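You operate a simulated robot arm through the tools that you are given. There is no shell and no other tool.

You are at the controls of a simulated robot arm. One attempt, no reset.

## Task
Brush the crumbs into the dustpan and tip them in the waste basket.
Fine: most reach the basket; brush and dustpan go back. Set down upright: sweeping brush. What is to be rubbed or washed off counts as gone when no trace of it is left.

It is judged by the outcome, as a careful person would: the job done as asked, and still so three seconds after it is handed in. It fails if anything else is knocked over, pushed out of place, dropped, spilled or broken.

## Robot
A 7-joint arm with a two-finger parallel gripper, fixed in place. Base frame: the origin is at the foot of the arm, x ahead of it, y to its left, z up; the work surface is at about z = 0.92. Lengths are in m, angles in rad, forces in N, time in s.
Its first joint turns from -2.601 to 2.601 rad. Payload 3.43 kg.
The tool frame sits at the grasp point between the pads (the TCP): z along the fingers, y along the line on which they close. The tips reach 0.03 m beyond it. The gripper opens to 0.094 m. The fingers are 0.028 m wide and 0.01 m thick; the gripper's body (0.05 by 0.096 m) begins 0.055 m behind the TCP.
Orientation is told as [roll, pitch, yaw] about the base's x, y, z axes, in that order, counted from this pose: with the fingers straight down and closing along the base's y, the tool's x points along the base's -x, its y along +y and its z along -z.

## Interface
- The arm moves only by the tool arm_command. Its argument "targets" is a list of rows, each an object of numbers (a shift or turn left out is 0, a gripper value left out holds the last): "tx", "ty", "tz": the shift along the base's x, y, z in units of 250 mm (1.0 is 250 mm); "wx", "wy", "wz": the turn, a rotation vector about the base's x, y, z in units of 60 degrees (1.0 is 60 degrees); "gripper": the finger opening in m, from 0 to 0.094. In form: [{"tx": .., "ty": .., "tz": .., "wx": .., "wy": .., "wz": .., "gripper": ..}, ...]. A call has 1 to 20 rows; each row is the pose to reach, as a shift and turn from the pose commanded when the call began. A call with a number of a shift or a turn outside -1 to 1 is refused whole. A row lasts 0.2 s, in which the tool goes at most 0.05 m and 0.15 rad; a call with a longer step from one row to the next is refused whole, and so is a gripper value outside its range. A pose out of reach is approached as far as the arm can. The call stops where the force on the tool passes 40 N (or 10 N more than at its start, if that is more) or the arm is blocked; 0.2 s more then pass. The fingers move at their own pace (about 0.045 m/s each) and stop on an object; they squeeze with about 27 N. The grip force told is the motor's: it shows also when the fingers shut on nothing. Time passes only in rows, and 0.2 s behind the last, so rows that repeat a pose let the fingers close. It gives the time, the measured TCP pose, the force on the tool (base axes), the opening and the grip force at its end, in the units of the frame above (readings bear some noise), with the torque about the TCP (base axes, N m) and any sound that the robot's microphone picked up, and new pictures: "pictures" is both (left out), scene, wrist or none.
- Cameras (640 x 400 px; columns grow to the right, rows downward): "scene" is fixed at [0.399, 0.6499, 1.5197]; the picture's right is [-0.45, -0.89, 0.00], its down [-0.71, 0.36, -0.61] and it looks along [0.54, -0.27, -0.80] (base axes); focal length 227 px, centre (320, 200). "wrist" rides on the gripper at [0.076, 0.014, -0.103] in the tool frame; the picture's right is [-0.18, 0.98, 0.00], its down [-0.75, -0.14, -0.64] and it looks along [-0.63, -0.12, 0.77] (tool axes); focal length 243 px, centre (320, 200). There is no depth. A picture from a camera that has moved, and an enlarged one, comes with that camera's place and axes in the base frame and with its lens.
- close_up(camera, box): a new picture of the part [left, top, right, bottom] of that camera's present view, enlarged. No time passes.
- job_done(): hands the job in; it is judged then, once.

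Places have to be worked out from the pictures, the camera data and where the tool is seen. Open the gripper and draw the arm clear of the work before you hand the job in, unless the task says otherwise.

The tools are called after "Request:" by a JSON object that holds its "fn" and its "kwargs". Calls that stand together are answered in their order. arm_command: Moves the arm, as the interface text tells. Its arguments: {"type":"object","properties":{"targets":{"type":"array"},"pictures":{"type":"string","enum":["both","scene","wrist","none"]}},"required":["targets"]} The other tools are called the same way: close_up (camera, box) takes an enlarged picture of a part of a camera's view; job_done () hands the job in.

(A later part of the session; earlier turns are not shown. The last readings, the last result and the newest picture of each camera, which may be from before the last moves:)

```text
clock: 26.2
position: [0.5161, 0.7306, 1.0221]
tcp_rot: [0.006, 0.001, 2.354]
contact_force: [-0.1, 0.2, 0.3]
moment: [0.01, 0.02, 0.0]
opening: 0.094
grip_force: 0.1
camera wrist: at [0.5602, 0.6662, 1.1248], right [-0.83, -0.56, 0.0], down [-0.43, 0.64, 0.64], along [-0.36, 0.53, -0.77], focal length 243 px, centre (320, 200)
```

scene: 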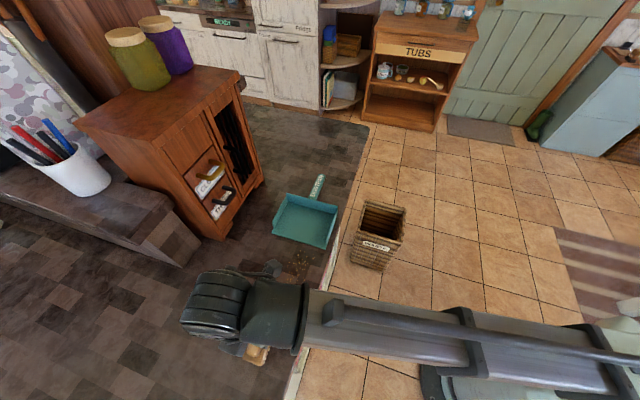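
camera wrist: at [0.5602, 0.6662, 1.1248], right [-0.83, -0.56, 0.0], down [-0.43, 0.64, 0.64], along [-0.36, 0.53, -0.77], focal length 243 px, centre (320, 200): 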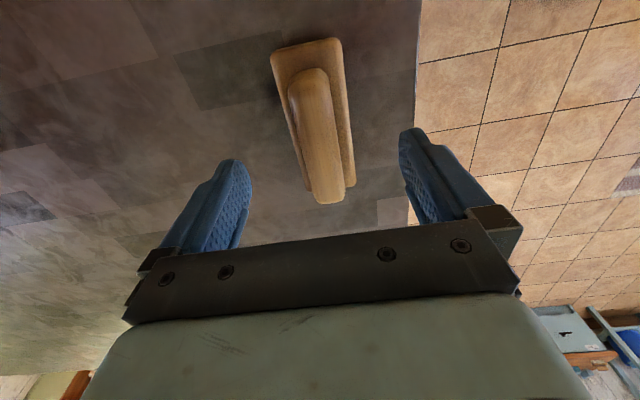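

The ridge centre lines up under the tool. I'll descend so the fingertips straddle the ridge just above the block (TCP z≈0.976).

Request:
{"fn": "arm_command", "kwargs": {"targets": [{"tx": 0.004, "ty": 0.004, "tz": -0.06}, {"tx": 0.004, "ty": 0.004, "tz": -0.12}, {"tx": 0.004, "ty": 0.004, "tz": -0.16}, {"tx": 0.004, "ty": 0.004, "tz": -0.184}, {"tx": 0.004, "ty": 0.004, "tz": -0.184}], "pictures": "both"}}

Request:
{"fn": "close_up", "kwargs": {"camera": "wrist", "box": [200, 60, 440, 240]}}

```text
clock: 27.4
position: [0.5183, 0.7309, 0.9753]
tcp_rot: [0.006, 0.0, 2.355]
contact_force: [0.6, -0.2, -0.5]
moment: [-0.02, 0.02, -0.01]
opening: 0.0938
grip_force: 0.1
camera wrist: at [0.5621, 0.6669, 1.078], right [-0.83, -0.56, 0.0], down [-0.43, 0.64, 0.64], along [-0.36, 0.53, -0.77], focal length 243 px, centre (320, 200)
```

scene: 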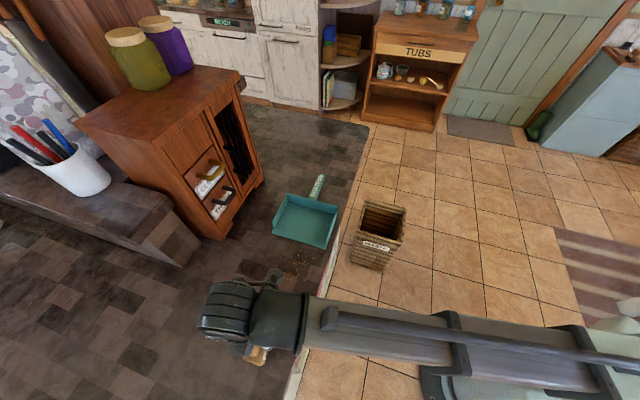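
wrist: 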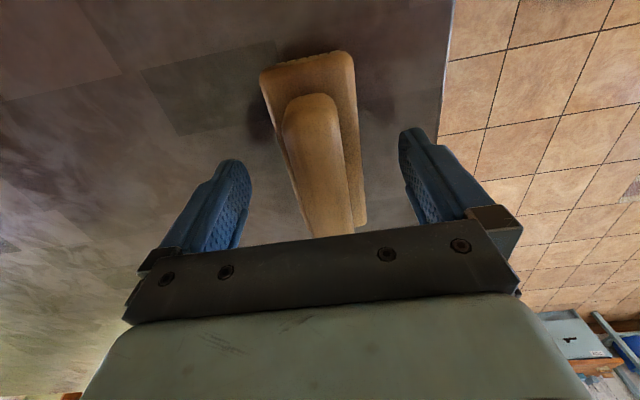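

```text
2.22 times, centred on (320, 150) of wrist
camera zoom: at [0.5621, 0.6669, 1.078], right [-0.83, -0.56, 0.0], down [-0.43, 0.64, 0.64], along [-0.36, 0.53, -0.77], focal length 539 px, centre (320, 311)
```

zoom: 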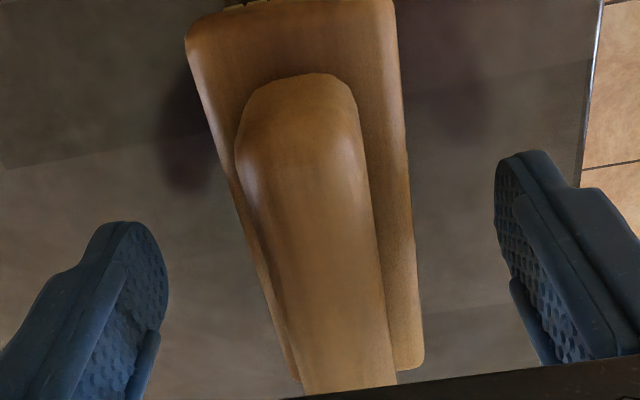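

The brush ridge is between the fingers. I'll close on it.

Request:
{"fn": "arm_command", "kwargs": {"targets": [{"gripper": 0.0}, {"gripper": 0.0}, {"gripper": 0.0}, {"gripper": 0.0}, {"gripper": 0.0}, {"gripper": 0.0}], "pictures": "wrist"}}

Request:
{"fn": "arm_command", "kwargs": {"targets": [{"tz": 0.02}, {"tz": 0.04}, {"tz": 0.08}, {"tz": 0.12}], "pictures": "both"}}

```text
clock: 28.8
position: [0.5185, 0.7309, 0.9747]
tcp_rot: [0.006, 0.001, 2.355]
contact_force: [0.1, 1.0, 1.9]
moment: [-0.01, -0.04, -0.02]
opening: 0.0444
grip_force: 27.0
camera wrist: at [0.5621, 0.6669, 1.0782], right [-0.83, -0.56, 0.0], down [-0.43, 0.64, 0.64], along [-0.36, 0.53, -0.77], focal length 243 px, centre (320, 200)
```

wrist: 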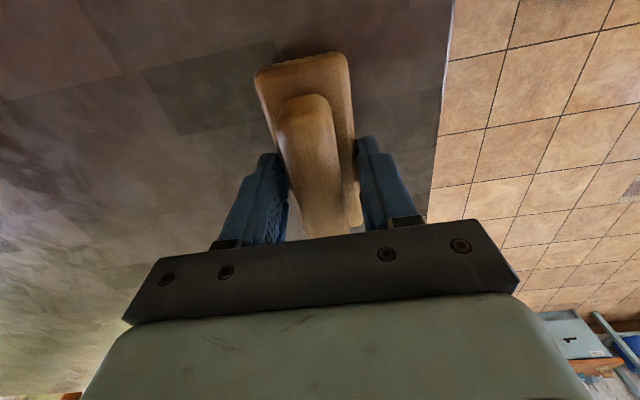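

```text
clock: 29.8
position: [0.5175, 0.7308, 1.0049]
tcp_rot: [0.006, 0.0, 2.353]
contact_force: [-0.7, 0.2, -1.2]
moment: [-0.02, 0.0, 0.02]
opening: 0.0442
grip_force: 27.4
camera wrist: at [0.5621, 0.6671, 1.1081], right [-0.83, -0.56, 0.01], down [-0.43, 0.64, 0.64], along [-0.36, 0.53, -0.77], focal length 243 px, centre (320, 200)
```

scene: 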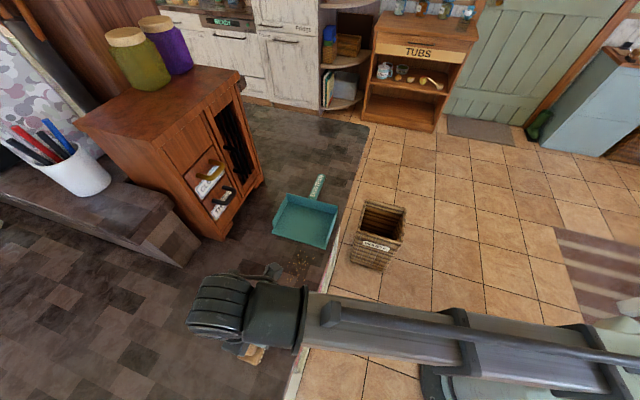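
wrist: 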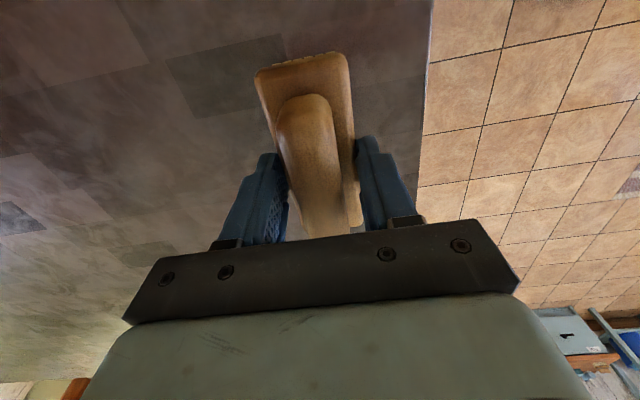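

The brush lifts cleanly, but the 0.044 m opening shows the tips are holding the block's top sides, not the ridge. I'll set it back and re-grip about 9 mm deeper for a sturdier hold.

Request:
{"fn": "arm_command", "kwargs": {"targets": [{"tz": -0.06}, {"tz": -0.1}, {"tz": -0.12}, {"tz": -0.12, "gripper": 0.065}, {"tz": -0.12, "gripper": 0.065}, {"tz": -0.14, "gripper": 0.065}, {"tz": -0.157, "gripper": 0.065}, {"tz": -0.157, "gripper": 0.065}, {"tz": -0.157, "gripper": 0.0}, {"tz": -0.157, "gripper": 0.0}, {"tz": -0.157, "gripper": 0.0}, {"tz": -0.157, "gripper": 0.0}], "pictures": "wrist"}}

```text
clock: 32.4
position: [0.5166, 0.7309, 0.9656]
tcp_rot: [0.004, 0.0, 2.353]
contact_force: [-0.9, 1.0, 0.9]
moment: [0.05, -0.02, -0.05]
opening: 0.0441
grip_force: 27.2
camera wrist: at [0.5611, 0.6669, 1.0692], right [-0.83, -0.56, 0.0], down [-0.43, 0.64, 0.64], along [-0.36, 0.53, -0.77], focal length 243 px, centre (320, 200)
```

wrist: 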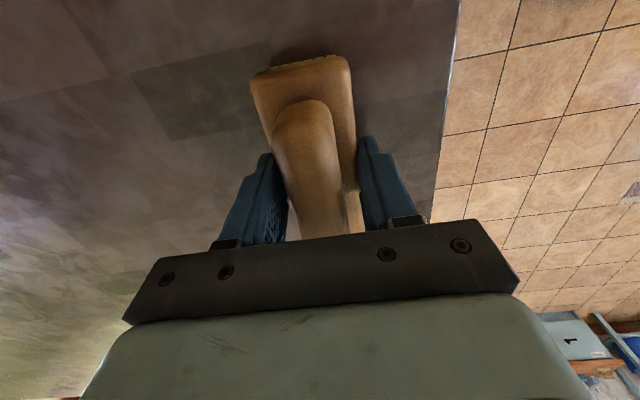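

The grip is deeper now. I'll lift and turn the brush by −90° in two steps, so its long side crosses the sweep direction, while moving to just behind the crumbs.

Request:
{"fn": "arm_command", "kwargs": {"targets": [{"tz": 0.08}, {"tz": 0.18}, {"tz": 0.28}, {"tz": 0.28, "wz": -0.13}, {"tz": 0.28, "wz": -0.26}, {"tz": 0.28, "wz": -0.39}, {"tz": 0.28, "wz": -0.52}, {"tz": 0.28, "wz": -0.65}, {"tz": 0.28, "wz": -0.78}, {"tz": 0.28, "wz": -0.9}], "pictures": "none"}}

Request:
{"fn": "arm_command", "kwargs": {"targets": [{"wz": -0.12}, {"tx": 0.05, "ty": -0.055, "wz": -0.24}, {"tx": 0.1, "ty": -0.11, "wz": -0.36}, {"tx": 0.15, "ty": -0.165, "wz": -0.48}, {"tx": 0.21, "ty": -0.2225, "wz": -0.6}, {"tx": 0.21, "ty": -0.2225, "wz": -0.6}], "pictures": "both"}}

```text
clock: 34.6
position: [0.5175, 0.731, 1.0356]
tcp_rot: [0.005, 0.0, 1.411]
contact_force: [-0.7, 0.2, -0.4]
moment: [0.04, 0.02, 0.01]
opening: 0.044
grip_force: 27.5
```

```text
clock: 36.0
position: [0.5701, 0.6758, 1.0358]
tcp_rot: [0.005, 0.0, 0.781]
contact_force: [0.2, -0.5, 0.0]
moment: [-0.04, -0.01, 0.06]
opening: 0.0443
grip_force: 27.1
camera wrist: at [0.5069, 0.6315, 1.1393], right [-0.56, 0.83, 0.0], down [0.64, 0.43, 0.64], along [0.53, 0.36, -0.77], focal length 243 px, centre (320, 200)
```

scene: 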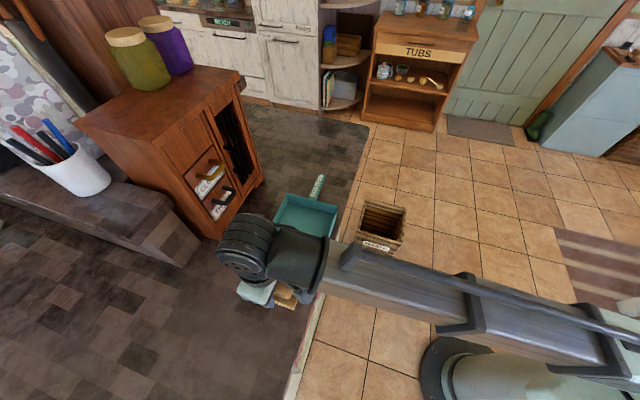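
wrist: 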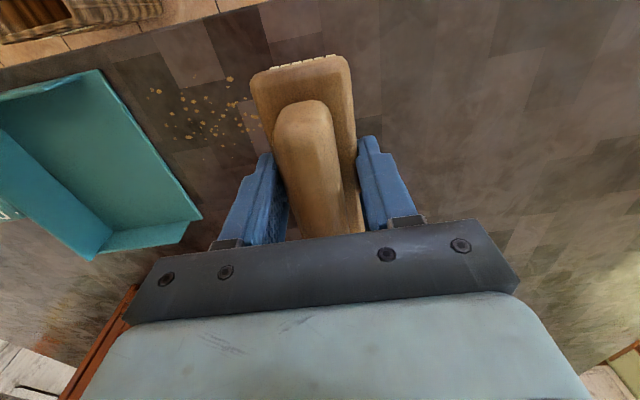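

The wrist view now shows the pan on the left, the crumbs between, and the brush behind them. I'll lower the brush to the table just behind the crumbs (b≈−0.075).

Request:
{"fn": "arm_command", "kwargs": {"targets": [{"tz": -0.08}, {"tz": -0.16}, {"tz": -0.22}, {"tz": -0.26}, {"tz": -0.274}, {"tz": -0.28}], "pictures": "both"}}

```text
clock: 37.4
position: [0.5693, 0.6754, 0.9668]
tcp_rot: [0.005, -0.001, 0.782]
contact_force: [0.5, -0.1, -0.5]
moment: [0.0, -0.03, 0.02]
opening: 0.0439
grip_force: 26.6
camera wrist: at [0.5057, 0.632, 1.0696], right [-0.56, 0.83, 0.01], down [0.64, 0.43, 0.64], along [0.53, 0.36, -0.77], focal length 243 px, centre (320, 200)
```

scene: 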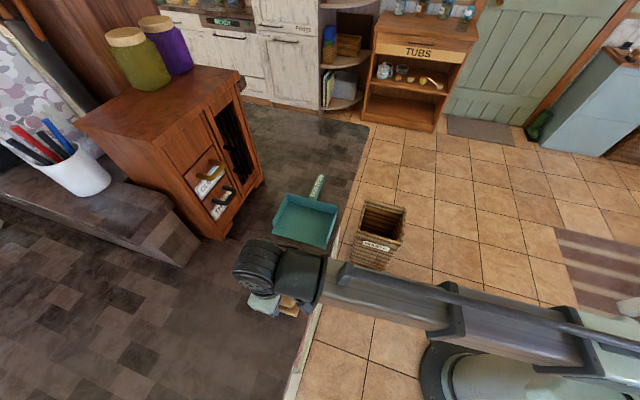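
wrist: 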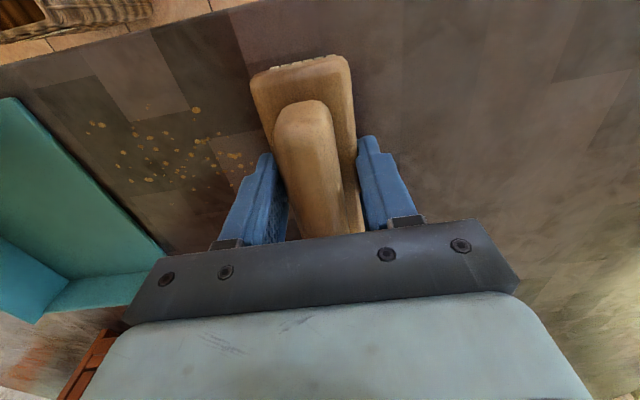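

The crumbs span a≈0.84–0.90, inside the brush's reach (0.828–0.934). I'll lower the last millimetre and sweep slowly toward the pan, stopping midway to check.

Request:
{"fn": "arm_command", "kwargs": {"targets": [{"tz": -0.005}, {"tx": 0.0226, "ty": -0.0226, "tz": -0.006}, {"tx": 0.0452, "ty": -0.0452, "tz": -0.006}, {"tx": 0.0678, "ty": -0.0678, "tz": -0.006}, {"tx": 0.0904, "ty": -0.0904, "tz": -0.006}, {"tx": 0.113, "ty": -0.113, "tz": -0.006}, {"tx": 0.1356, "ty": -0.1356, "tz": -0.006}, {"tx": 0.1582, "ty": -0.1582, "tz": -0.006}, {"tx": 0.1808, "ty": -0.1808, "tz": -0.006}, {"tx": 0.2034, "ty": -0.2034, "tz": -0.006}], "pictures": "both"}}

```text
clock: 39.6
position: [0.6192, 0.6256, 0.9641]
tcp_rot: [0.005, -0.002, 0.786]
contact_force: [-5.9, 7.0, 20.6]
moment: [0.14, 0.12, -0.03]
opening: 0.0442
grip_force: 26.6
camera wrist: at [0.5559, 0.581, 1.0677], right [-0.56, 0.83, 0.01], down [0.63, 0.43, 0.64], along [0.53, 0.37, -0.77], focal length 243 px, centre (320, 200)
```

scene: 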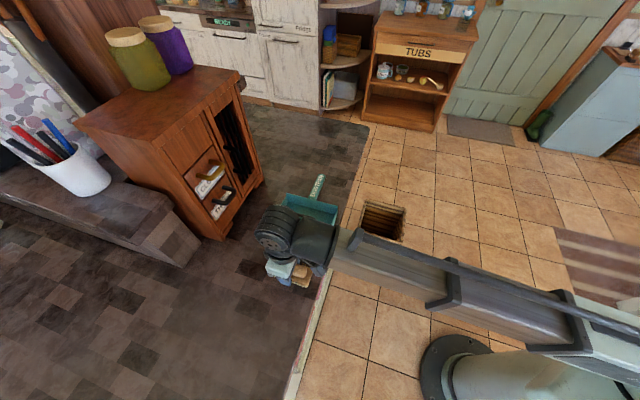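
wrist: 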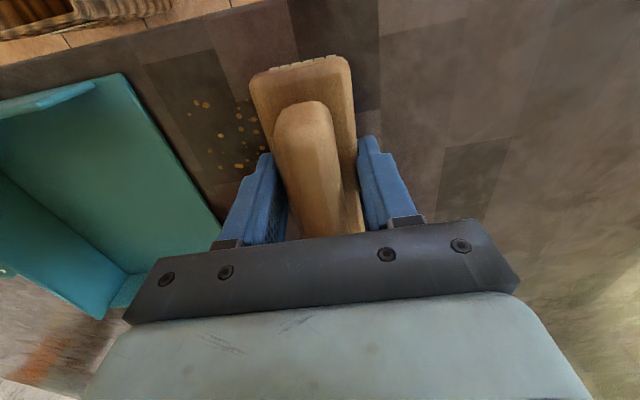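

The sweep is pushing the crumbs along, but vertical force has reached 20 N. I'll ease off about 1 mm and sweep to just before the lip.

Request:
{"fn": "arm_command", "kwargs": {"targets": [{"tz": 0.004}, {"tx": 0.0226, "ty": -0.0226, "tz": 0.004}, {"tx": 0.0452, "ty": -0.0452, "tz": 0.004}, {"tx": 0.0678, "ty": -0.0678, "tz": 0.004}, {"tx": 0.0904, "ty": -0.0904, "tz": 0.004}, {"tx": 0.113, "ty": -0.113, "tz": 0.004}, {"tx": 0.1356, "ty": -0.1356, "tz": 0.004}, {"tx": 0.152, "ty": -0.152, "tz": 0.004}], "pictures": "both"}}

```text
clock: 41.4
position: [0.6591, 0.587, 0.9656]
tcp_rot: [0.005, 0.0, 0.782]
contact_force: [-0.4, -0.9, -0.8]
moment: [-0.01, -0.04, 0.0]
opening: 0.0443
grip_force: 27.5
camera wrist: at [0.5951, 0.5427, 1.0689], right [-0.56, 0.83, 0.0], down [0.64, 0.43, 0.64], along [0.53, 0.36, -0.77], focal length 243 px, centre (320, 200)
```

scene: 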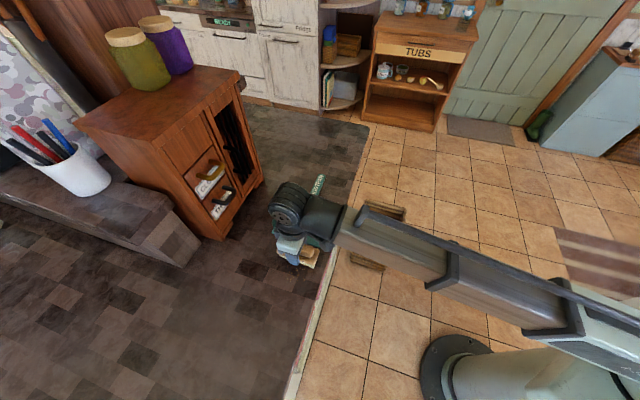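
wrist: 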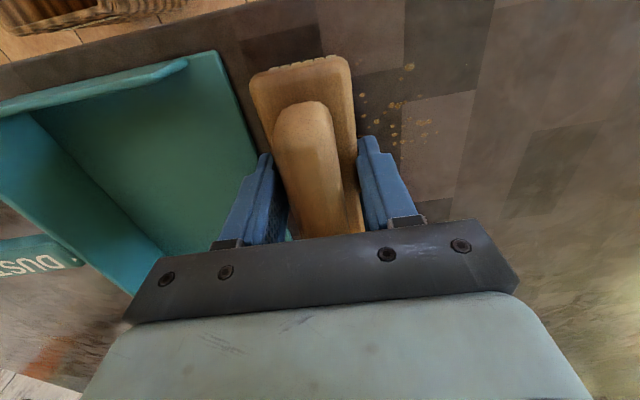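

Some crumbs are now behind the brush. I'll zoom in to see how many passed under it and how many are still ahead.

Request:
{"fn": "close_up", "kwargs": {"camera": "wrist", "box": [200, 30, 460, 210]}}

Request:
{"fn": "close_up", "kwargs": {"camera": "scene", "box": [260, 180, 360, 290]}}

```text
2.22 times, centred on (330, 120) of wrist
camera zoom: at [0.5951, 0.5427, 1.0689], right [-0.56, 0.83, 0.0], down [0.64, 0.43, 0.64], along [0.53, 0.36, -0.77], focal length 539 px, centre (298, 378)
```

zoom: 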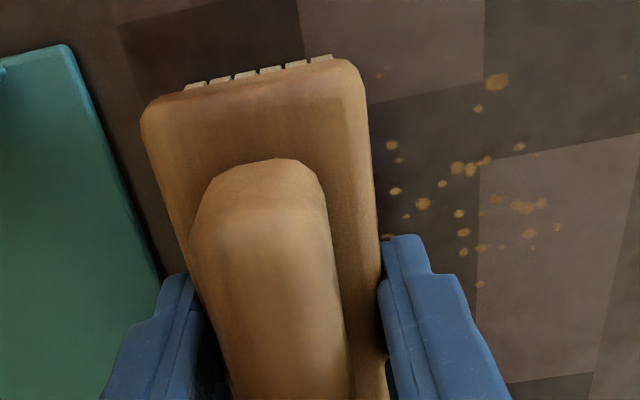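

```text
3.64 times, centred on (310, 235) of scene
camera zoom: at [0.399, 0.6499, 1.5197], right [-0.45, -0.89, 0.0], down [-0.71, 0.36, -0.61], along [0.54, -0.27, -0.8], focal length 825 px, centre (356, 73)
```

zoom: 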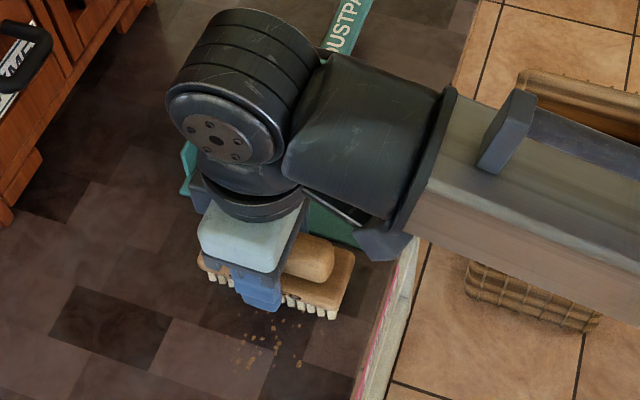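

Comparing positions, the crumbs behind the brush look to be where they started, so the bristles passed over them. I'll lift the brush and return to the earlier viewpoint to compare before and after.

Request:
{"fn": "arm_command", "kwargs": {"targets": [{"tz": 0.1}, {"tz": 0.2}, {"tz": 0.28}, {"tx": -0.12, "ty": 0.12, "tz": 0.28}, {"tx": -0.24, "ty": 0.24, "tz": 0.28}, {"tx": -0.358, "ty": 0.355, "tz": 0.28}, {"tx": -0.358, "ty": 0.355, "tz": 0.28}], "pictures": "both"}}

Request:
{"fn": "close_up", "kwargs": {"camera": "wrist", "box": [100, 40, 300, 180]}}

```text
clock: 43.0
position: [0.569, 0.6768, 1.035]
tcp_rot: [0.007, 0.0, 0.783]
contact_force: [-0.1, -0.6, -0.3]
moment: [-0.01, 0.02, 0.0]
opening: 0.0441
grip_force: 26.9
camera wrist: at [0.5061, 0.632, 1.1381], right [-0.56, 0.83, 0.0], down [0.64, 0.43, 0.64], along [0.53, 0.36, -0.77], focal length 243 px, centre (320, 200)
```

scene: 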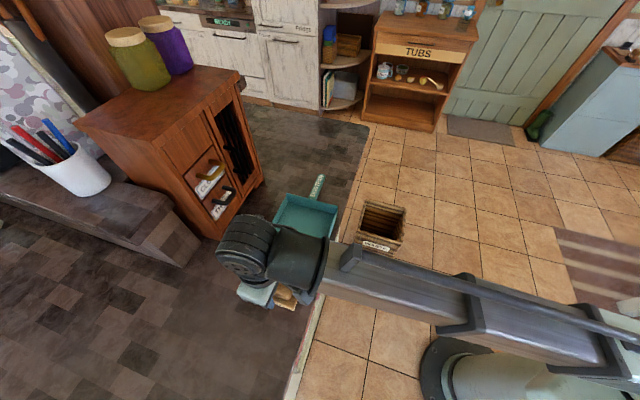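
wrist: 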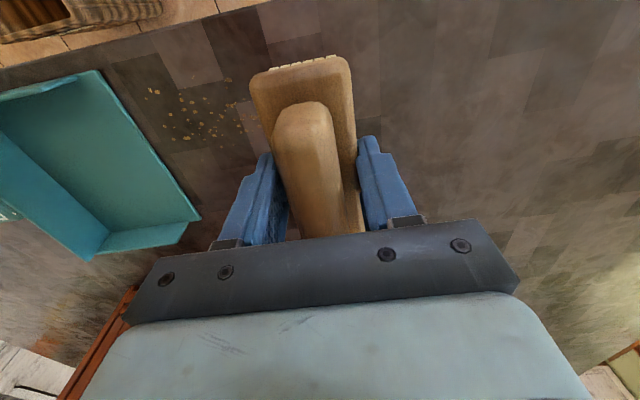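

```text
2.86 times, centred on (200, 110) of wrist
camera zoom: at [0.5061, 0.632, 1.1381], right [-0.56, 0.83, 0.0], down [0.64, 0.43, 0.64], along [0.53, 0.36, -0.77], focal length 693 px, centre (663, 457)
```

zoom: 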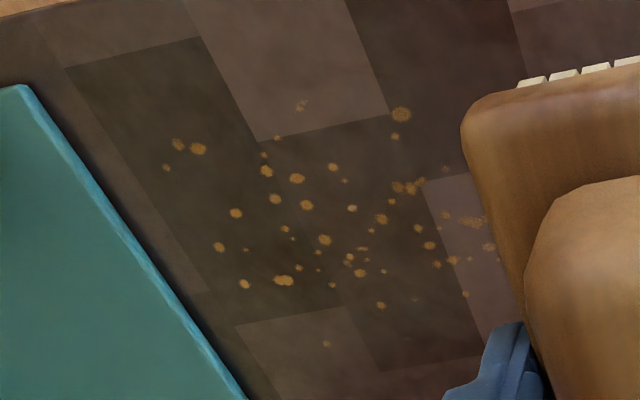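

The crumbs haven't moved, but they look fainter, as though each pass of the brush takes some up. I'll make a full stroke with steady light contact from behind the crumbs right up to the pan lip, then on into the pan.

Request:
{"fn": "arm_command", "kwargs": {"targets": [{"tz": -0.1}, {"tz": -0.2}, {"tz": -0.26}, {"tz": -0.276}, {"tz": -0.281}, {"tx": 0.0283, "ty": -0.0283, "tz": -0.282}, {"tx": 0.0566, "ty": -0.0566, "tz": -0.282}, {"tx": 0.0849, "ty": -0.0849, "tz": -0.282}, {"tx": 0.1132, "ty": -0.1132, "tz": -0.282}, {"tx": 0.1415, "ty": -0.1415, "tz": -0.282}, {"tx": 0.1698, "ty": -0.1698, "tz": -0.282}, {"tx": 0.1981, "ty": -0.1981, "tz": -0.282}, {"tx": 0.2264, "ty": -0.2264, "tz": -0.282}, {"tx": 0.2547, "ty": -0.2547, "tz": -0.282}, {"tx": 0.283, "ty": -0.283, "tz": -0.282}, {"tx": 0.3113, "ty": -0.3113, "tz": -0.282}, {"tx": 0.3396, "ty": -0.3396, "tz": -0.282}, {"tx": 0.3679, "ty": -0.3679, "tz": -0.282}, {"tx": 0.39, "ty": -0.39, "tz": -0.282}], "pictures": "both"}}

Request:
{"fn": "close_up", "kwargs": {"camera": "wrist", "box": [160, 20, 460, 210]}}

```text
clock: 47.0
position: [0.6664, 0.579, 0.965]
tcp_rot: [0.006, 0.0, 0.785]
contact_force: [0.6, -0.3, -0.4]
moment: [0.02, -0.01, 0.01]
opening: 0.0444
grip_force: 26.9
camera wrist: at [0.6038, 0.5344, 1.068], right [-0.56, 0.83, 0.0], down [0.64, 0.43, 0.64], along [0.53, 0.36, -0.77], focal length 243 px, centre (320, 200)
```

scene: 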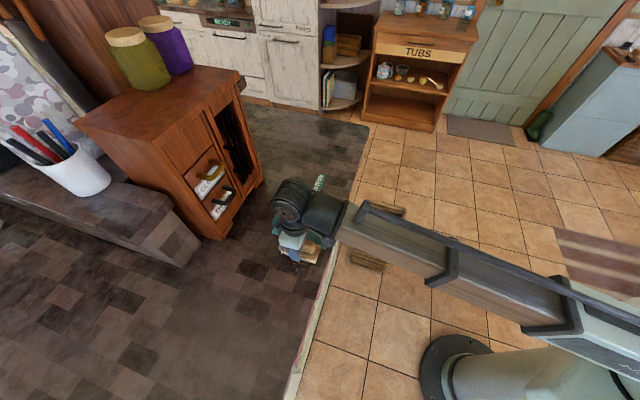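
wrist: 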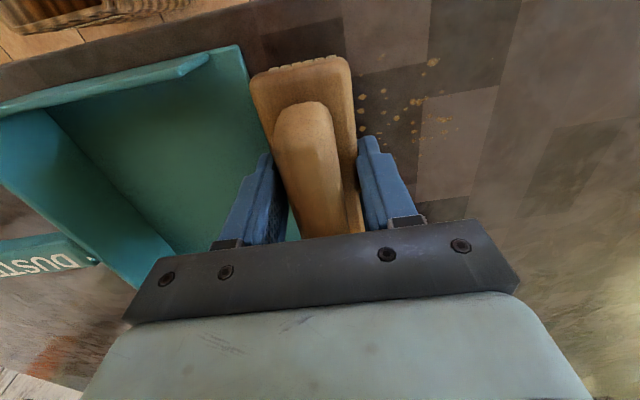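

```text
2.11 times, centred on (310, 115) of wrist
camera zoom: at [0.6038, 0.5344, 1.068], right [-0.56, 0.83, 0.0], down [0.64, 0.43, 0.64], along [0.53, 0.36, -0.77], focal length 511 px, centre (341, 379)
```

zoom: 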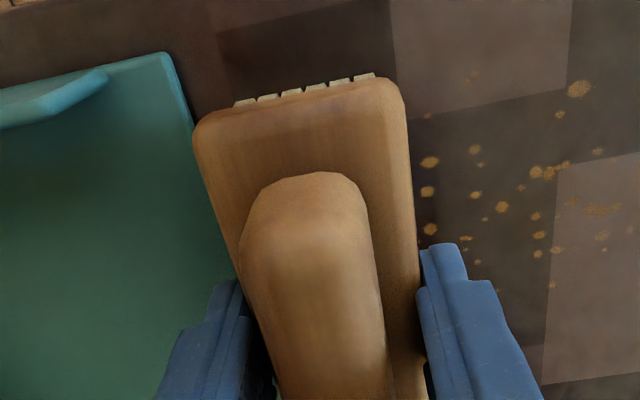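

Contact force was nearly zero on that stroke and nothing came off; only the first stroke, with pressure, thinned the crumbs. The bristles evidently need real pressure, so I'll go back and set down with measured force.

Request:
{"fn": "arm_command", "kwargs": {"targets": [{"tz": 0.06}, {"tx": -0.13, "ty": 0.13, "tz": 0.06}, {"tx": -0.26, "ty": 0.26, "tz": 0.06}, {"tx": -0.39, "ty": 0.39, "tz": 0.06}, {"tx": -0.39, "ty": 0.39, "tz": 0.02}, {"tx": -0.39, "ty": 0.39, "tz": 0.0}, {"tx": -0.39, "ty": 0.39, "tz": -0.002}, {"tx": -0.39, "ty": 0.39, "tz": -0.002}], "pictures": "none"}}

Request:
{"fn": "arm_command", "kwargs": {"targets": [{"tz": -0.002}, {"tz": -0.002}], "pictures": "none"}}

```text
clock: 48.8
position: [0.5682, 0.6751, 0.9659]
tcp_rot: [0.006, 0.001, 0.784]
contact_force: [-1.7, 1.5, 2.0]
moment: [-0.01, 0.06, -0.02]
opening: 0.0442
grip_force: 27.6
```

```text
clock: 49.4
position: [0.5676, 0.6752, 0.965]
tcp_rot: [0.006, -0.001, 0.787]
contact_force: [-1.6, 4.2, 13.3]
moment: [-0.16, 0.14, -0.03]
opening: 0.0442
grip_force: 27.6
```

Contact is now about 13 N. I'll sweep at this level toward the lip.

Request:
{"fn": "arm_command", "kwargs": {"targets": [{"tx": 0.0283, "ty": -0.0283}, {"tx": 0.0566, "ty": -0.0566}, {"tx": 0.0849, "ty": -0.0849}, {"tx": 0.1132, "ty": -0.1132}, {"tx": 0.1415, "ty": -0.1415}, {"tx": 0.1698, "ty": -0.1698}, {"tx": 0.1981, "ty": -0.1981}, {"tx": 0.2264, "ty": -0.2264}], "pictures": "wrist"}}

Request:
{"fn": "close_up", "kwargs": {"camera": "wrist", "box": [160, 20, 460, 210]}}

```text
clock: 51.2
position: [0.6259, 0.62, 0.9646]
tcp_rot: [0.002, -0.002, 0.784]
contact_force: [-0.3, -0.3, -1.3]
moment: [0.0, 0.0, 0.01]
opening: 0.0442
grip_force: 26.5
camera wrist: at [0.5624, 0.5752, 1.0681], right [-0.56, 0.83, 0.0], down [0.64, 0.43, 0.64], along [0.53, 0.36, -0.77], focal length 243 px, centre (320, 200)
```

wrist: 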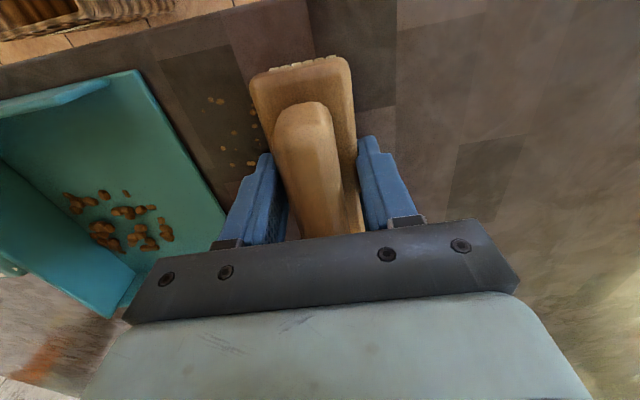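

```text
2.11 times, centred on (310, 115) of wrist
camera zoom: at [0.5624, 0.5752, 1.0681], right [-0.56, 0.83, 0.0], down [0.64, 0.43, 0.64], along [0.53, 0.36, -0.77], focal length 511 px, centre (341, 379)
```

zoom: 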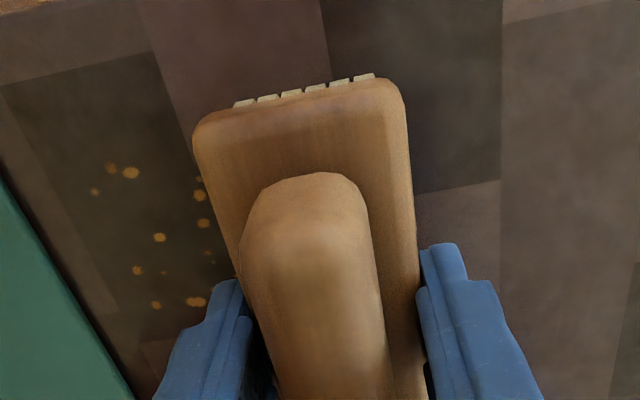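

The swept crumbs have now appeared in the dustpan, and the table behind the brush is clean. Contact has gone light here, so I'll press down slightly and check force before finishing the remaining patch.

Request:
{"fn": "arm_command", "kwargs": {"targets": [{"tz": -0.002}, {"tz": -0.002}], "pictures": "none"}}

```text
clock: 51.8
position: [0.6247, 0.6192, 0.9647]
tcp_rot: [0.006, 0.001, 0.784]
contact_force: [0.2, -0.2, 0.4]
moment: [-0.03, -0.1, 0.0]
opening: 0.0443
grip_force: 27.0
```

Request:
{"fn": "arm_command", "kwargs": {"targets": [{"tz": -0.002}, {"tz": -0.002}], "pictures": "none"}}

```text
clock: 52.4
position: [0.6248, 0.6191, 0.9644]
tcp_rot: [0.005, -0.003, 0.784]
contact_force: [1.2, 1.8, 12.5]
moment: [-0.26, 0.06, -0.01]
opening: 0.044
grip_force: 27.0
```

Contact is 12.5 N again. I'll continue the sweep to just short of the lip, easing down very slightly to keep the pressure.

Request:
{"fn": "arm_command", "kwargs": {"targets": [{"tx": 0.0283, "ty": -0.0283, "tz": -0.0003}, {"tx": 0.0566, "ty": -0.0566, "tz": -0.0006}, {"tx": 0.0849, "ty": -0.0849, "tz": -0.001}, {"tx": 0.1132, "ty": -0.1132, "tz": -0.0013}, {"tx": 0.1415, "ty": -0.1415, "tz": -0.0016}, {"tx": 0.168, "ty": -0.168, "tz": -0.002}], "pictures": "wrist"}}

Request:
{"fn": "close_up", "kwargs": {"camera": "wrist", "box": [160, 20, 460, 210]}}

```text
clock: 53.8
position: [0.6667, 0.5767, 0.9629]
tcp_rot: [0.004, 0.0, 0.783]
contact_force: [-3.2, 4.2, 17.0]
moment: [0.3, -0.15, 0.06]
opening: 0.0441
grip_force: 27.4
camera wrist: at [0.6035, 0.5322, 1.066], right [-0.56, 0.83, 0.0], down [0.63, 0.43, 0.64], along [0.53, 0.36, -0.77], focal length 243 px, centre (320, 200)
```

wrist: 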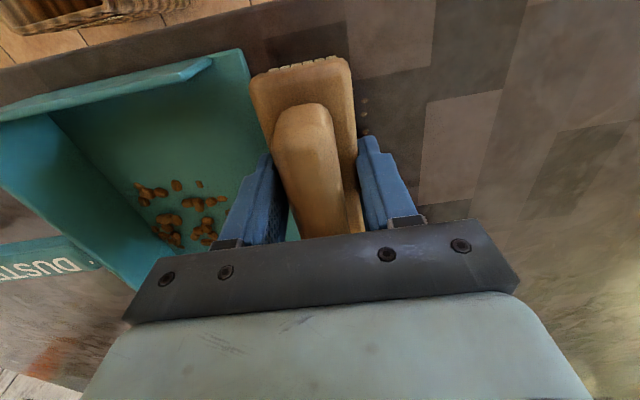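

```text
2.11 times, centred on (310, 115) of wrist
camera zoom: at [0.6035, 0.5322, 1.066], right [-0.56, 0.83, 0.0], down [0.63, 0.43, 0.64], along [0.53, 0.36, -0.77], focal length 511 px, centre (341, 379)
```

zoom: 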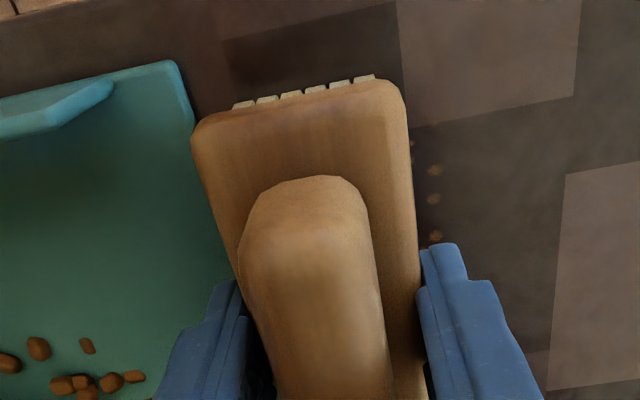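

Nearly clean; a few faint ones remain just behind the brush. I'll lift, move back and look at what is left.

Request:
{"fn": "arm_command", "kwargs": {"targets": [{"tz": 0.1}, {"tz": 0.2}, {"tz": 0.28}, {"tx": -0.12, "ty": 0.12, "tz": 0.28}, {"tx": -0.24, "ty": 0.24, "tz": 0.28}, {"tx": -0.36, "ty": 0.36, "tz": 0.28}, {"tx": -0.36, "ty": 0.36, "tz": 0.28}], "pictures": "wrist"}}

Request:
{"fn": "close_up", "kwargs": {"camera": "wrist", "box": [0, 40, 300, 220]}}

```text
clock: 55.4
position: [0.5774, 0.665, 1.0287]
tcp_rot: [0.004, 0.0, 0.784]
contact_force: [-0.1, 0.4, 0.5]
moment: [0.03, -0.01, 0.02]
opening: 0.0443
grip_force: 27.4
camera wrist: at [0.5144, 0.6229, 1.1317], right [-0.56, 0.83, 0.0], down [0.64, 0.43, 0.64], along [0.53, 0.36, -0.77], focal length 243 px, centre (320, 200)
```

wrist: 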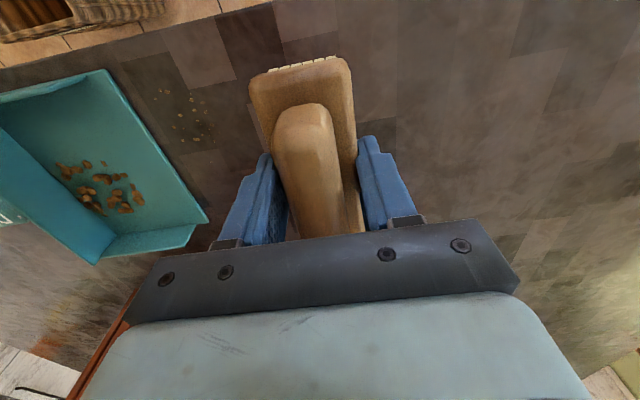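

```text
2.13 times, centred on (150, 130) of wrist
camera zoom: at [0.5144, 0.6229, 1.1317], right [-0.56, 0.83, 0.0], down [0.64, 0.43, 0.64], along [0.53, 0.36, -0.77], focal length 518 px, centre (683, 349)
```

zoom: 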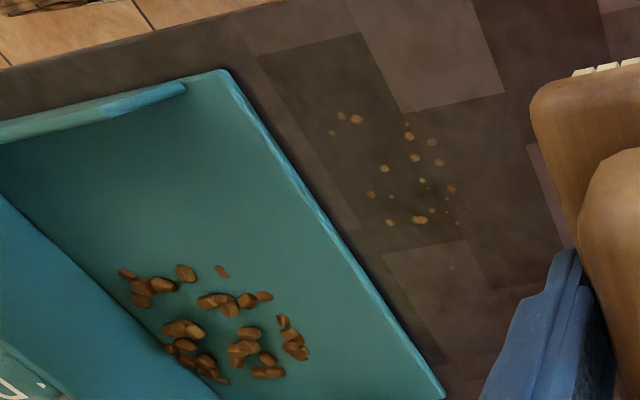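

The remaining crumbs lie at b≈0.025–0.068, close to the lip. I'll make another pressed stroke over that strip.

Request:
{"fn": "arm_command", "kwargs": {"targets": [{"tx": 0.08, "ty": -0.08}, {"tx": 0.16, "ty": -0.16}, {"tx": 0.24, "ty": -0.24}, {"tx": 0.24, "ty": -0.24, "tz": -0.1}, {"tx": 0.24, "ty": -0.24, "tz": -0.2}, {"tx": 0.24, "ty": -0.24, "tz": -0.26}, {"tx": 0.24, "ty": -0.24, "tz": -0.276}, {"tx": 0.24, "ty": -0.24, "tz": -0.279}, {"tx": 0.24, "ty": -0.24, "tz": -0.279}], "pictures": "none"}}

```text
clock: 57.4
position: [0.6391, 0.6069, 0.9625]
tcp_rot: [0.005, -0.003, 0.786]
contact_force: [-0.1, 2.7, 6.2]
moment: [-0.03, -0.04, 0.05]
opening: 0.0441
grip_force: 27.0
```

At 6 N I'll press a touch more and sweep up to the lip.

Request:
{"fn": "arm_command", "kwargs": {"targets": [{"tz": -0.0015}, {"tx": 0.025, "ty": -0.025, "tz": -0.0018}, {"tx": 0.05, "ty": -0.05, "tz": -0.0022}, {"tx": 0.075, "ty": -0.075, "tz": -0.0026}, {"tx": 0.1, "ty": -0.1, "tz": -0.003}, {"tx": 0.122, "ty": -0.122, "tz": -0.0034}, {"tx": 0.122, "ty": -0.122, "tz": -0.0034}], "pictures": "wrist"}}

```text
clock: 59.0
position: [0.6678, 0.575, 0.963]
tcp_rot: [0.006, -0.003, 0.787]
contact_force: [-6.5, 7.5, 33.2]
moment: [0.11, 0.04, 0.05]
opening: 0.0441
grip_force: 27.1
camera wrist: at [0.6047, 0.5314, 1.0657], right [-0.56, 0.83, 0.01], down [0.63, 0.43, 0.64], along [0.53, 0.37, -0.77], focal length 243 px, centre (320, 200)
```

wrist: 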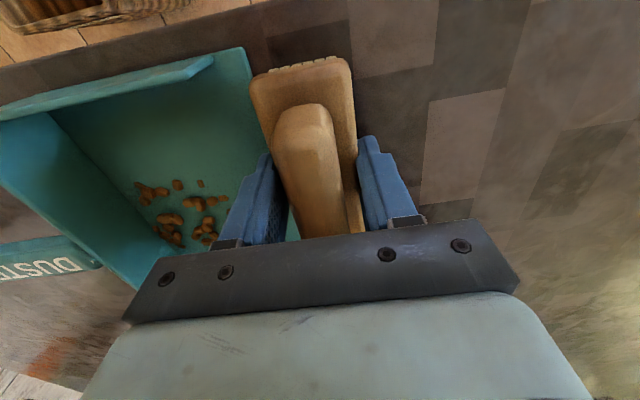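

Behind the brush is clean now, but force rose to 33 N, so I'll lift off, go back and check what's left in the strip.

Request:
{"fn": "arm_command", "kwargs": {"targets": [{"tz": 0.04}, {"tz": 0.14}, {"tz": 0.24}, {"tx": -0.12, "ty": 0.12, "tz": 0.28}, {"tx": -0.24, "ty": 0.24, "tz": 0.28}, {"tx": -0.36, "ty": 0.36, "tz": 0.28}, {"tx": -0.36, "ty": 0.36, "tz": 0.28}], "pictures": "wrist"}}

Request:
{"fn": "close_up", "kwargs": {"camera": "wrist", "box": [0, 40, 300, 220]}}

```text
clock: 60.6
position: [0.5799, 0.6646, 1.0311]
tcp_rot: [0.006, 0.001, 0.784]
contact_force: [0.5, 0.0, -0.8]
moment: [-0.03, -0.03, -0.02]
opening: 0.0443
grip_force: 26.9
camera wrist: at [0.5163, 0.6216, 1.1347], right [-0.56, 0.83, 0.0], down [0.64, 0.43, 0.64], along [0.53, 0.36, -0.77], focal length 243 px, centre (320, 200)
```

wrist: 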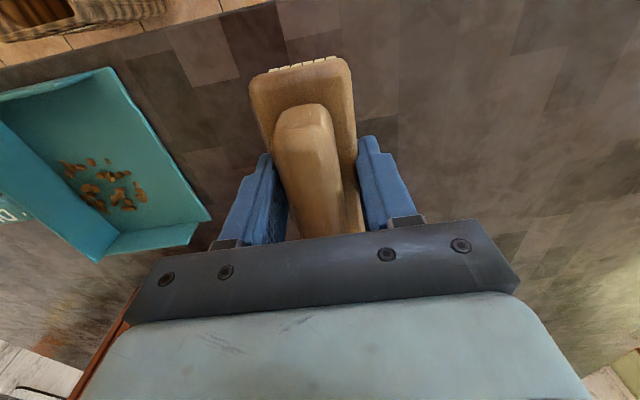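

```text
2.13 times, centred on (150, 130) of wrist
camera zoom: at [0.5163, 0.6216, 1.1347], right [-0.56, 0.83, 0.0], down [0.64, 0.43, 0.64], along [0.53, 0.36, -0.77], focal length 518 px, centre (683, 349)
```

zoom: 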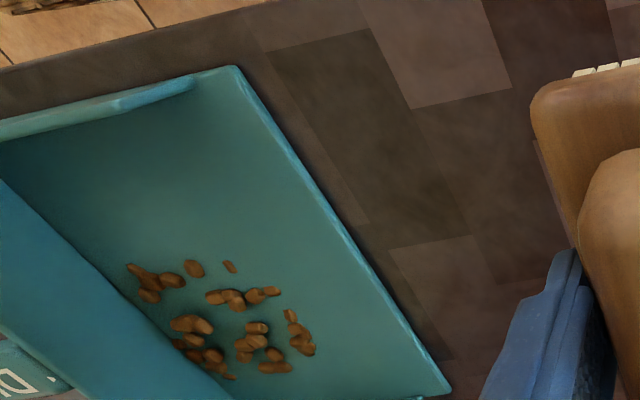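

The table is completely clean and all the crumbs are in the pan. I'll return the brush to its original place, turning it back by +90°.

Request:
{"fn": "arm_command", "kwargs": {"targets": [{"wz": 0.128}, {"tx": -0.04, "ty": 0.042, "wz": 0.257}, {"tx": -0.08, "ty": 0.084, "wz": 0.386}, {"tx": -0.12, "ty": 0.126, "wz": 0.514}, {"tx": -0.16, "ty": 0.168, "wz": 0.643}, {"tx": -0.2, "ty": 0.21, "wz": 0.771}, {"tx": -0.2516, "ty": 0.2652, "wz": 0.9}], "pictures": "none"}}

Request:
{"fn": "arm_command", "kwargs": {"targets": [{"wz": 0.12}, {"wz": 0.24}, {"wz": 0.36}, {"wz": 0.48}, {"wz": 0.599}, {"wz": 0.599}], "pictures": "both"}}

```text
clock: 62.2
position: [0.5169, 0.7326, 1.0314]
tcp_rot: [0.005, 0.001, 1.729]
contact_force: [-0.2, 0.6, -1.8]
moment: [0.01, 0.04, -0.01]
opening: 0.044
grip_force: 26.6
```

```text
clock: 63.6
position: [0.5155, 0.7333, 1.0311]
tcp_rot: [0.005, 0.0, 2.356]
contact_force: [-0.9, -0.3, -0.8]
moment: [0.0, 0.02, -0.03]
opening: 0.0441
grip_force: 27.1
camera wrist: at [0.5602, 0.6694, 1.1348], right [-0.83, -0.56, 0.0], down [-0.43, 0.64, 0.64], along [-0.37, 0.53, -0.77], focal length 243 px, centre (320, 200)
```

scene: 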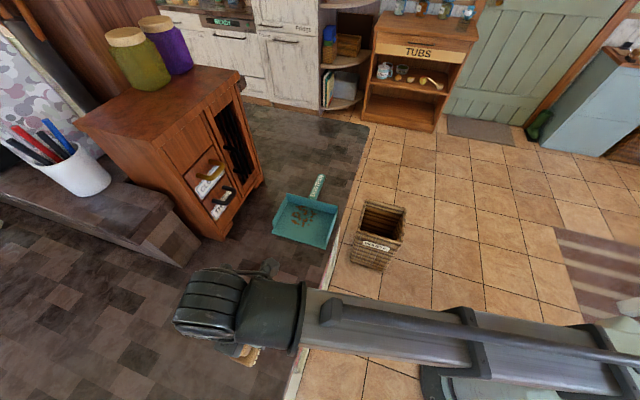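
wrist: 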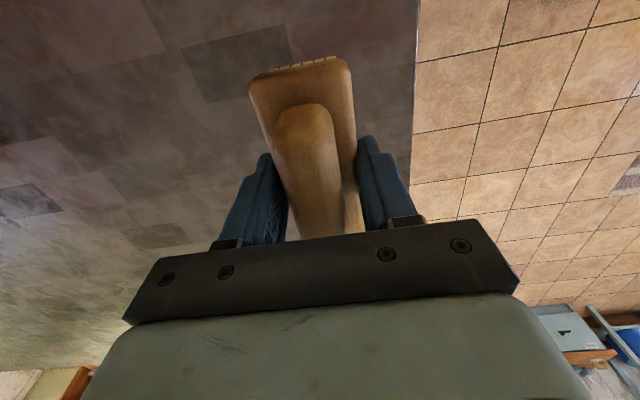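

The brush is aligned over its home. I'll correct by about 2 mm and lower it gently until it touches.

Request:
{"fn": "arm_command", "kwargs": {"targets": [{"tx": 0.005, "ty": -0.008, "tz": -0.08}, {"tx": 0.005, "ty": -0.008, "tz": -0.16}, {"tx": 0.005, "ty": -0.008, "tz": -0.23}, {"tx": 0.005, "ty": -0.008, "tz": -0.256}, {"tx": 0.005, "ty": -0.008, "tz": -0.262}, {"tx": 0.005, "ty": -0.008, "tz": -0.266}, {"tx": 0.005, "ty": -0.008, "tz": -0.266}], "pictures": "none"}}

```text
clock: 65.2
position: [0.5171, 0.731, 0.9651]
tcp_rot: [0.005, -0.001, 2.354]
contact_force: [-0.3, -0.1, -1.5]
moment: [0.0, -0.02, 0.02]
opening: 0.0443
grip_force: 27.1
```

Request:
{"fn": "arm_command", "kwargs": {"targets": [{"tz": -0.004}, {"tz": -0.008}, {"tz": -0.008}], "pictures": "none"}}

```text
clock: 66.0
position: [0.5158, 0.7295, 0.9641]
tcp_rot: [0.006, -0.001, 2.355]
contact_force: [0.7, 0.8, -1.2]
moment: [0.0, 0.02, -0.04]
opening: 0.044
grip_force: 27.3
```

The brush weight still hangs on the gripper, so it isn't down yet. I'll lower in small steps.

Request:
{"fn": "arm_command", "kwargs": {"targets": [{"tz": -0.002}, {"tz": -0.004}, {"tz": -0.004}], "pictures": "none"}}

```text
clock: 66.8
position: [0.5168, 0.7307, 0.9625]
tcp_rot: [0.005, 0.0, 2.355]
contact_force: [-0.5, -0.8, 9.3]
moment: [0.29, 0.01, 0.04]
opening: 0.0445
grip_force: 27.1
```

The brush is on the table. I'll open the fingers and rise straight up.

Request:
{"fn": "arm_command", "kwargs": {"targets": [{"tz": 0.001}, {"tz": 0.001, "gripper": 0.055}, {"tz": 0.001, "gripper": 0.075}, {"tz": 0.001, "gripper": 0.094}, {"tz": 0.001, "gripper": 0.094}, {"tz": 0.001, "gripper": 0.094}, {"tz": 0.06, "gripper": 0.094}, {"tz": 0.16, "gripper": 0.094}, {"tz": 0.28, "gripper": 0.094}, {"tz": 0.42, "gripper": 0.094}, {"tz": 0.56, "gripper": 0.094}], "pictures": "both"}}

```text
clock: 69.2
position: [0.5143, 0.7294, 1.1031]
tcp_rot: [0.006, -0.001, 2.354]
contact_force: [-0.5, 0.6, -0.3]
moment: [-0.04, 0.03, 0.02]
opening: 0.0938
grip_force: 0.1
camera wrist: at [0.5601, 0.6663, 1.2054], right [-0.83, -0.56, 0.01], down [-0.43, 0.64, 0.64], along [-0.36, 0.53, -0.77], focal length 243 px, centre (320, 200)
```

scene: 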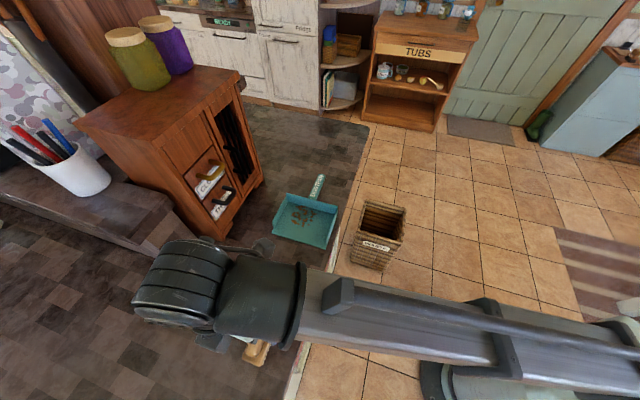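
wrist: 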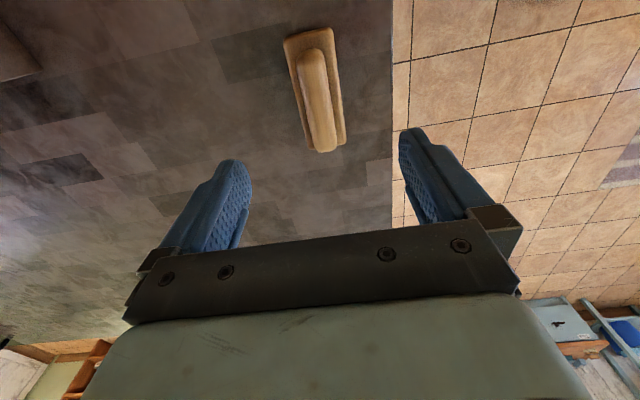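

The brush stands back in its place. Next I'll retrace my path above the table toward the dustpan handle.

Request:
{"fn": "arm_command", "kwargs": {"targets": [{"tx": 0.05, "ty": -0.05, "tz": 0.1}, {"tx": 0.16, "ty": -0.16, "tz": 0.12}, {"tx": 0.29, "ty": -0.29, "tz": 0.12}, {"tx": 0.42, "ty": -0.425, "tz": 0.12}, {"tx": 0.55, "ty": -0.56, "tz": 0.12}, {"tx": 0.68, "ty": -0.69, "tz": 0.11}, {"tx": 0.82, "ty": -0.83, "tz": 0.1}, {"tx": 0.82, "ty": -0.83, "tz": 0.1}], "pictures": "both"}}

Request:
{"fn": "close_up", "kwargs": {"camera": "scene", "box": [220, 290, 310, 380]}}

```text
clock: 71.0
position: [0.7219, 0.525, 1.1291]
tcp_rot: [0.006, 0.002, 2.354]
contact_force: [0.2, 0.5, -0.2]
moment: [-0.04, 0.0, 0.03]
opening: 0.0939
grip_force: 0.0
camera wrist: at [0.7673, 0.461, 1.2314], right [-0.83, -0.56, 0.0], down [-0.43, 0.64, 0.64], along [-0.36, 0.53, -0.77], focal length 243 px, centre (320, 200)
```

scene: 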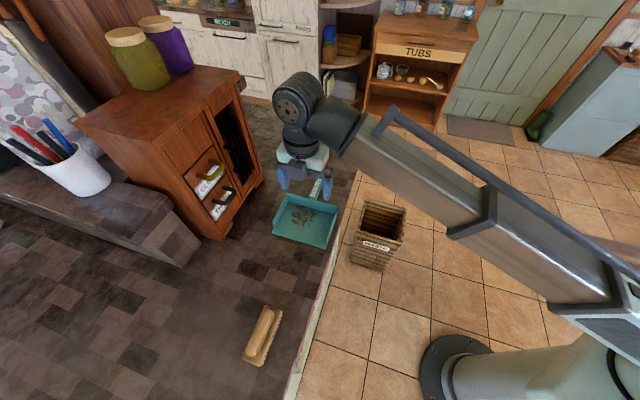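
wrist: 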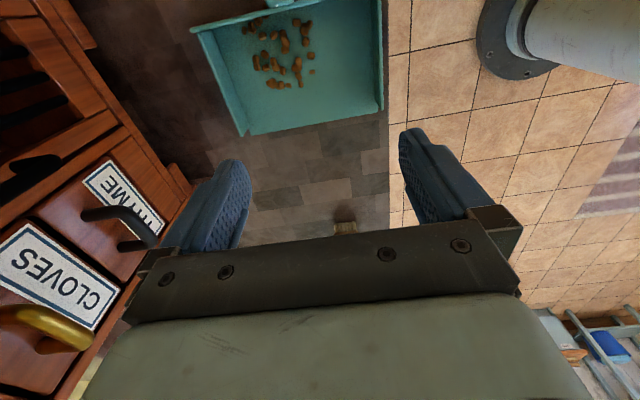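

```text
4.44 times, centred on (265, 335) of scene
camera zoom: at [0.399, 0.6499, 1.5197], right [-0.45, -0.89, 0.0], down [-0.71, 0.36, -0.61], along [0.54, -0.27, -0.8], focal length 1009 px, centre (564, -400)
```

zoom: 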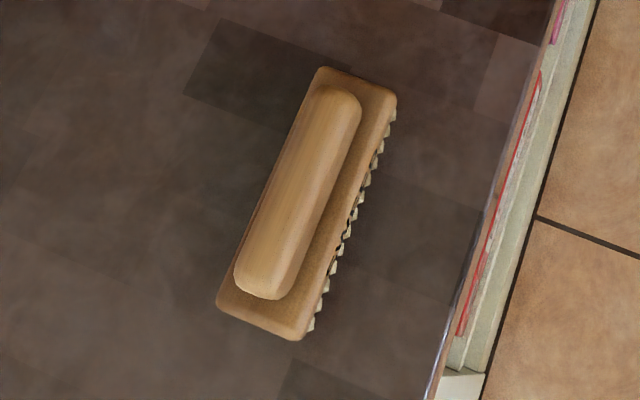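

The brush sits within about 3 mm of where it was, upright. I'll tilt the tool again and move to the pre-grasp point beyond the pan handle.

Request:
{"fn": "arm_command", "kwargs": {"targets": [{"tx": 0.09, "ty": -0.07, "tz": -0.02, "wx": 0.0786, "wy": 0.0786}, {"tx": 0.18, "ty": -0.15, "tz": -0.06, "wx": 0.1571, "wy": 0.1571}, {"tx": 0.28, "ty": -0.22, "tz": -0.12, "wx": 0.2357, "wy": 0.2357}, {"tx": 0.37, "ty": -0.3, "tz": -0.18, "wx": 0.3143, "wy": 0.3143}, {"tx": 0.46, "ty": -0.37, "tz": -0.25, "wx": 0.3929, "wy": 0.3929}, {"tx": 0.545, "ty": -0.44, "tz": -0.32, "wx": 0.4714, "wy": 0.4714}, {"tx": 0.545, "ty": -0.44, "tz": -0.32, "wx": 0.4714, "wy": 0.4714}], "pictures": "both"}}

```text
clock: 72.6
position: [0.8563, 0.412, 1.0474]
tcp_rot: [0.002, -0.697, 2.353]
contact_force: [-0.5, -0.1, -0.4]
moment: [0.03, 0.0, 0.01]
opening: 0.0942
grip_force: 0.1
camera wrist: at [0.9347, 0.3146, 1.0772], right [-0.8, -0.59, 0.12], down [-0.02, 0.22, 0.98], along [-0.61, 0.78, -0.18], focal length 243 px, centre (320, 200)
```

scene: 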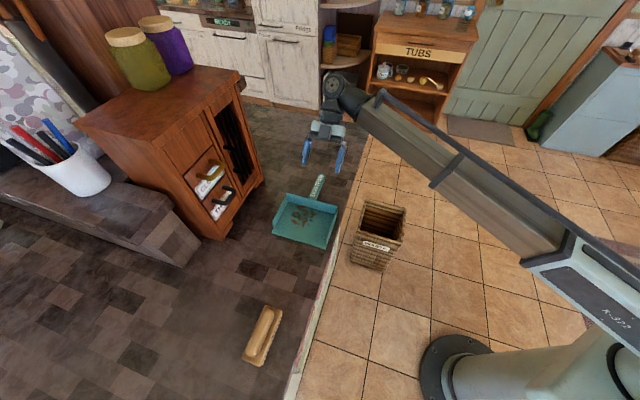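
wrist: 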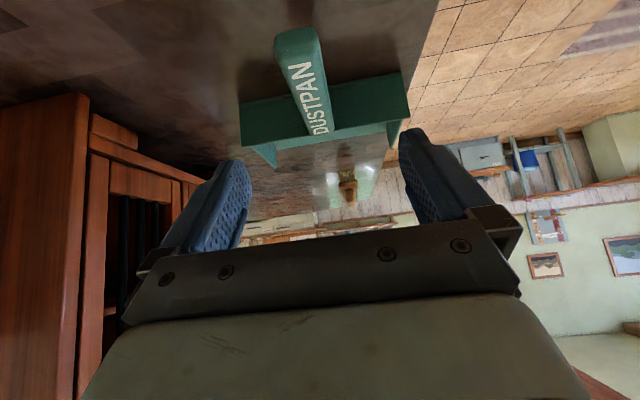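

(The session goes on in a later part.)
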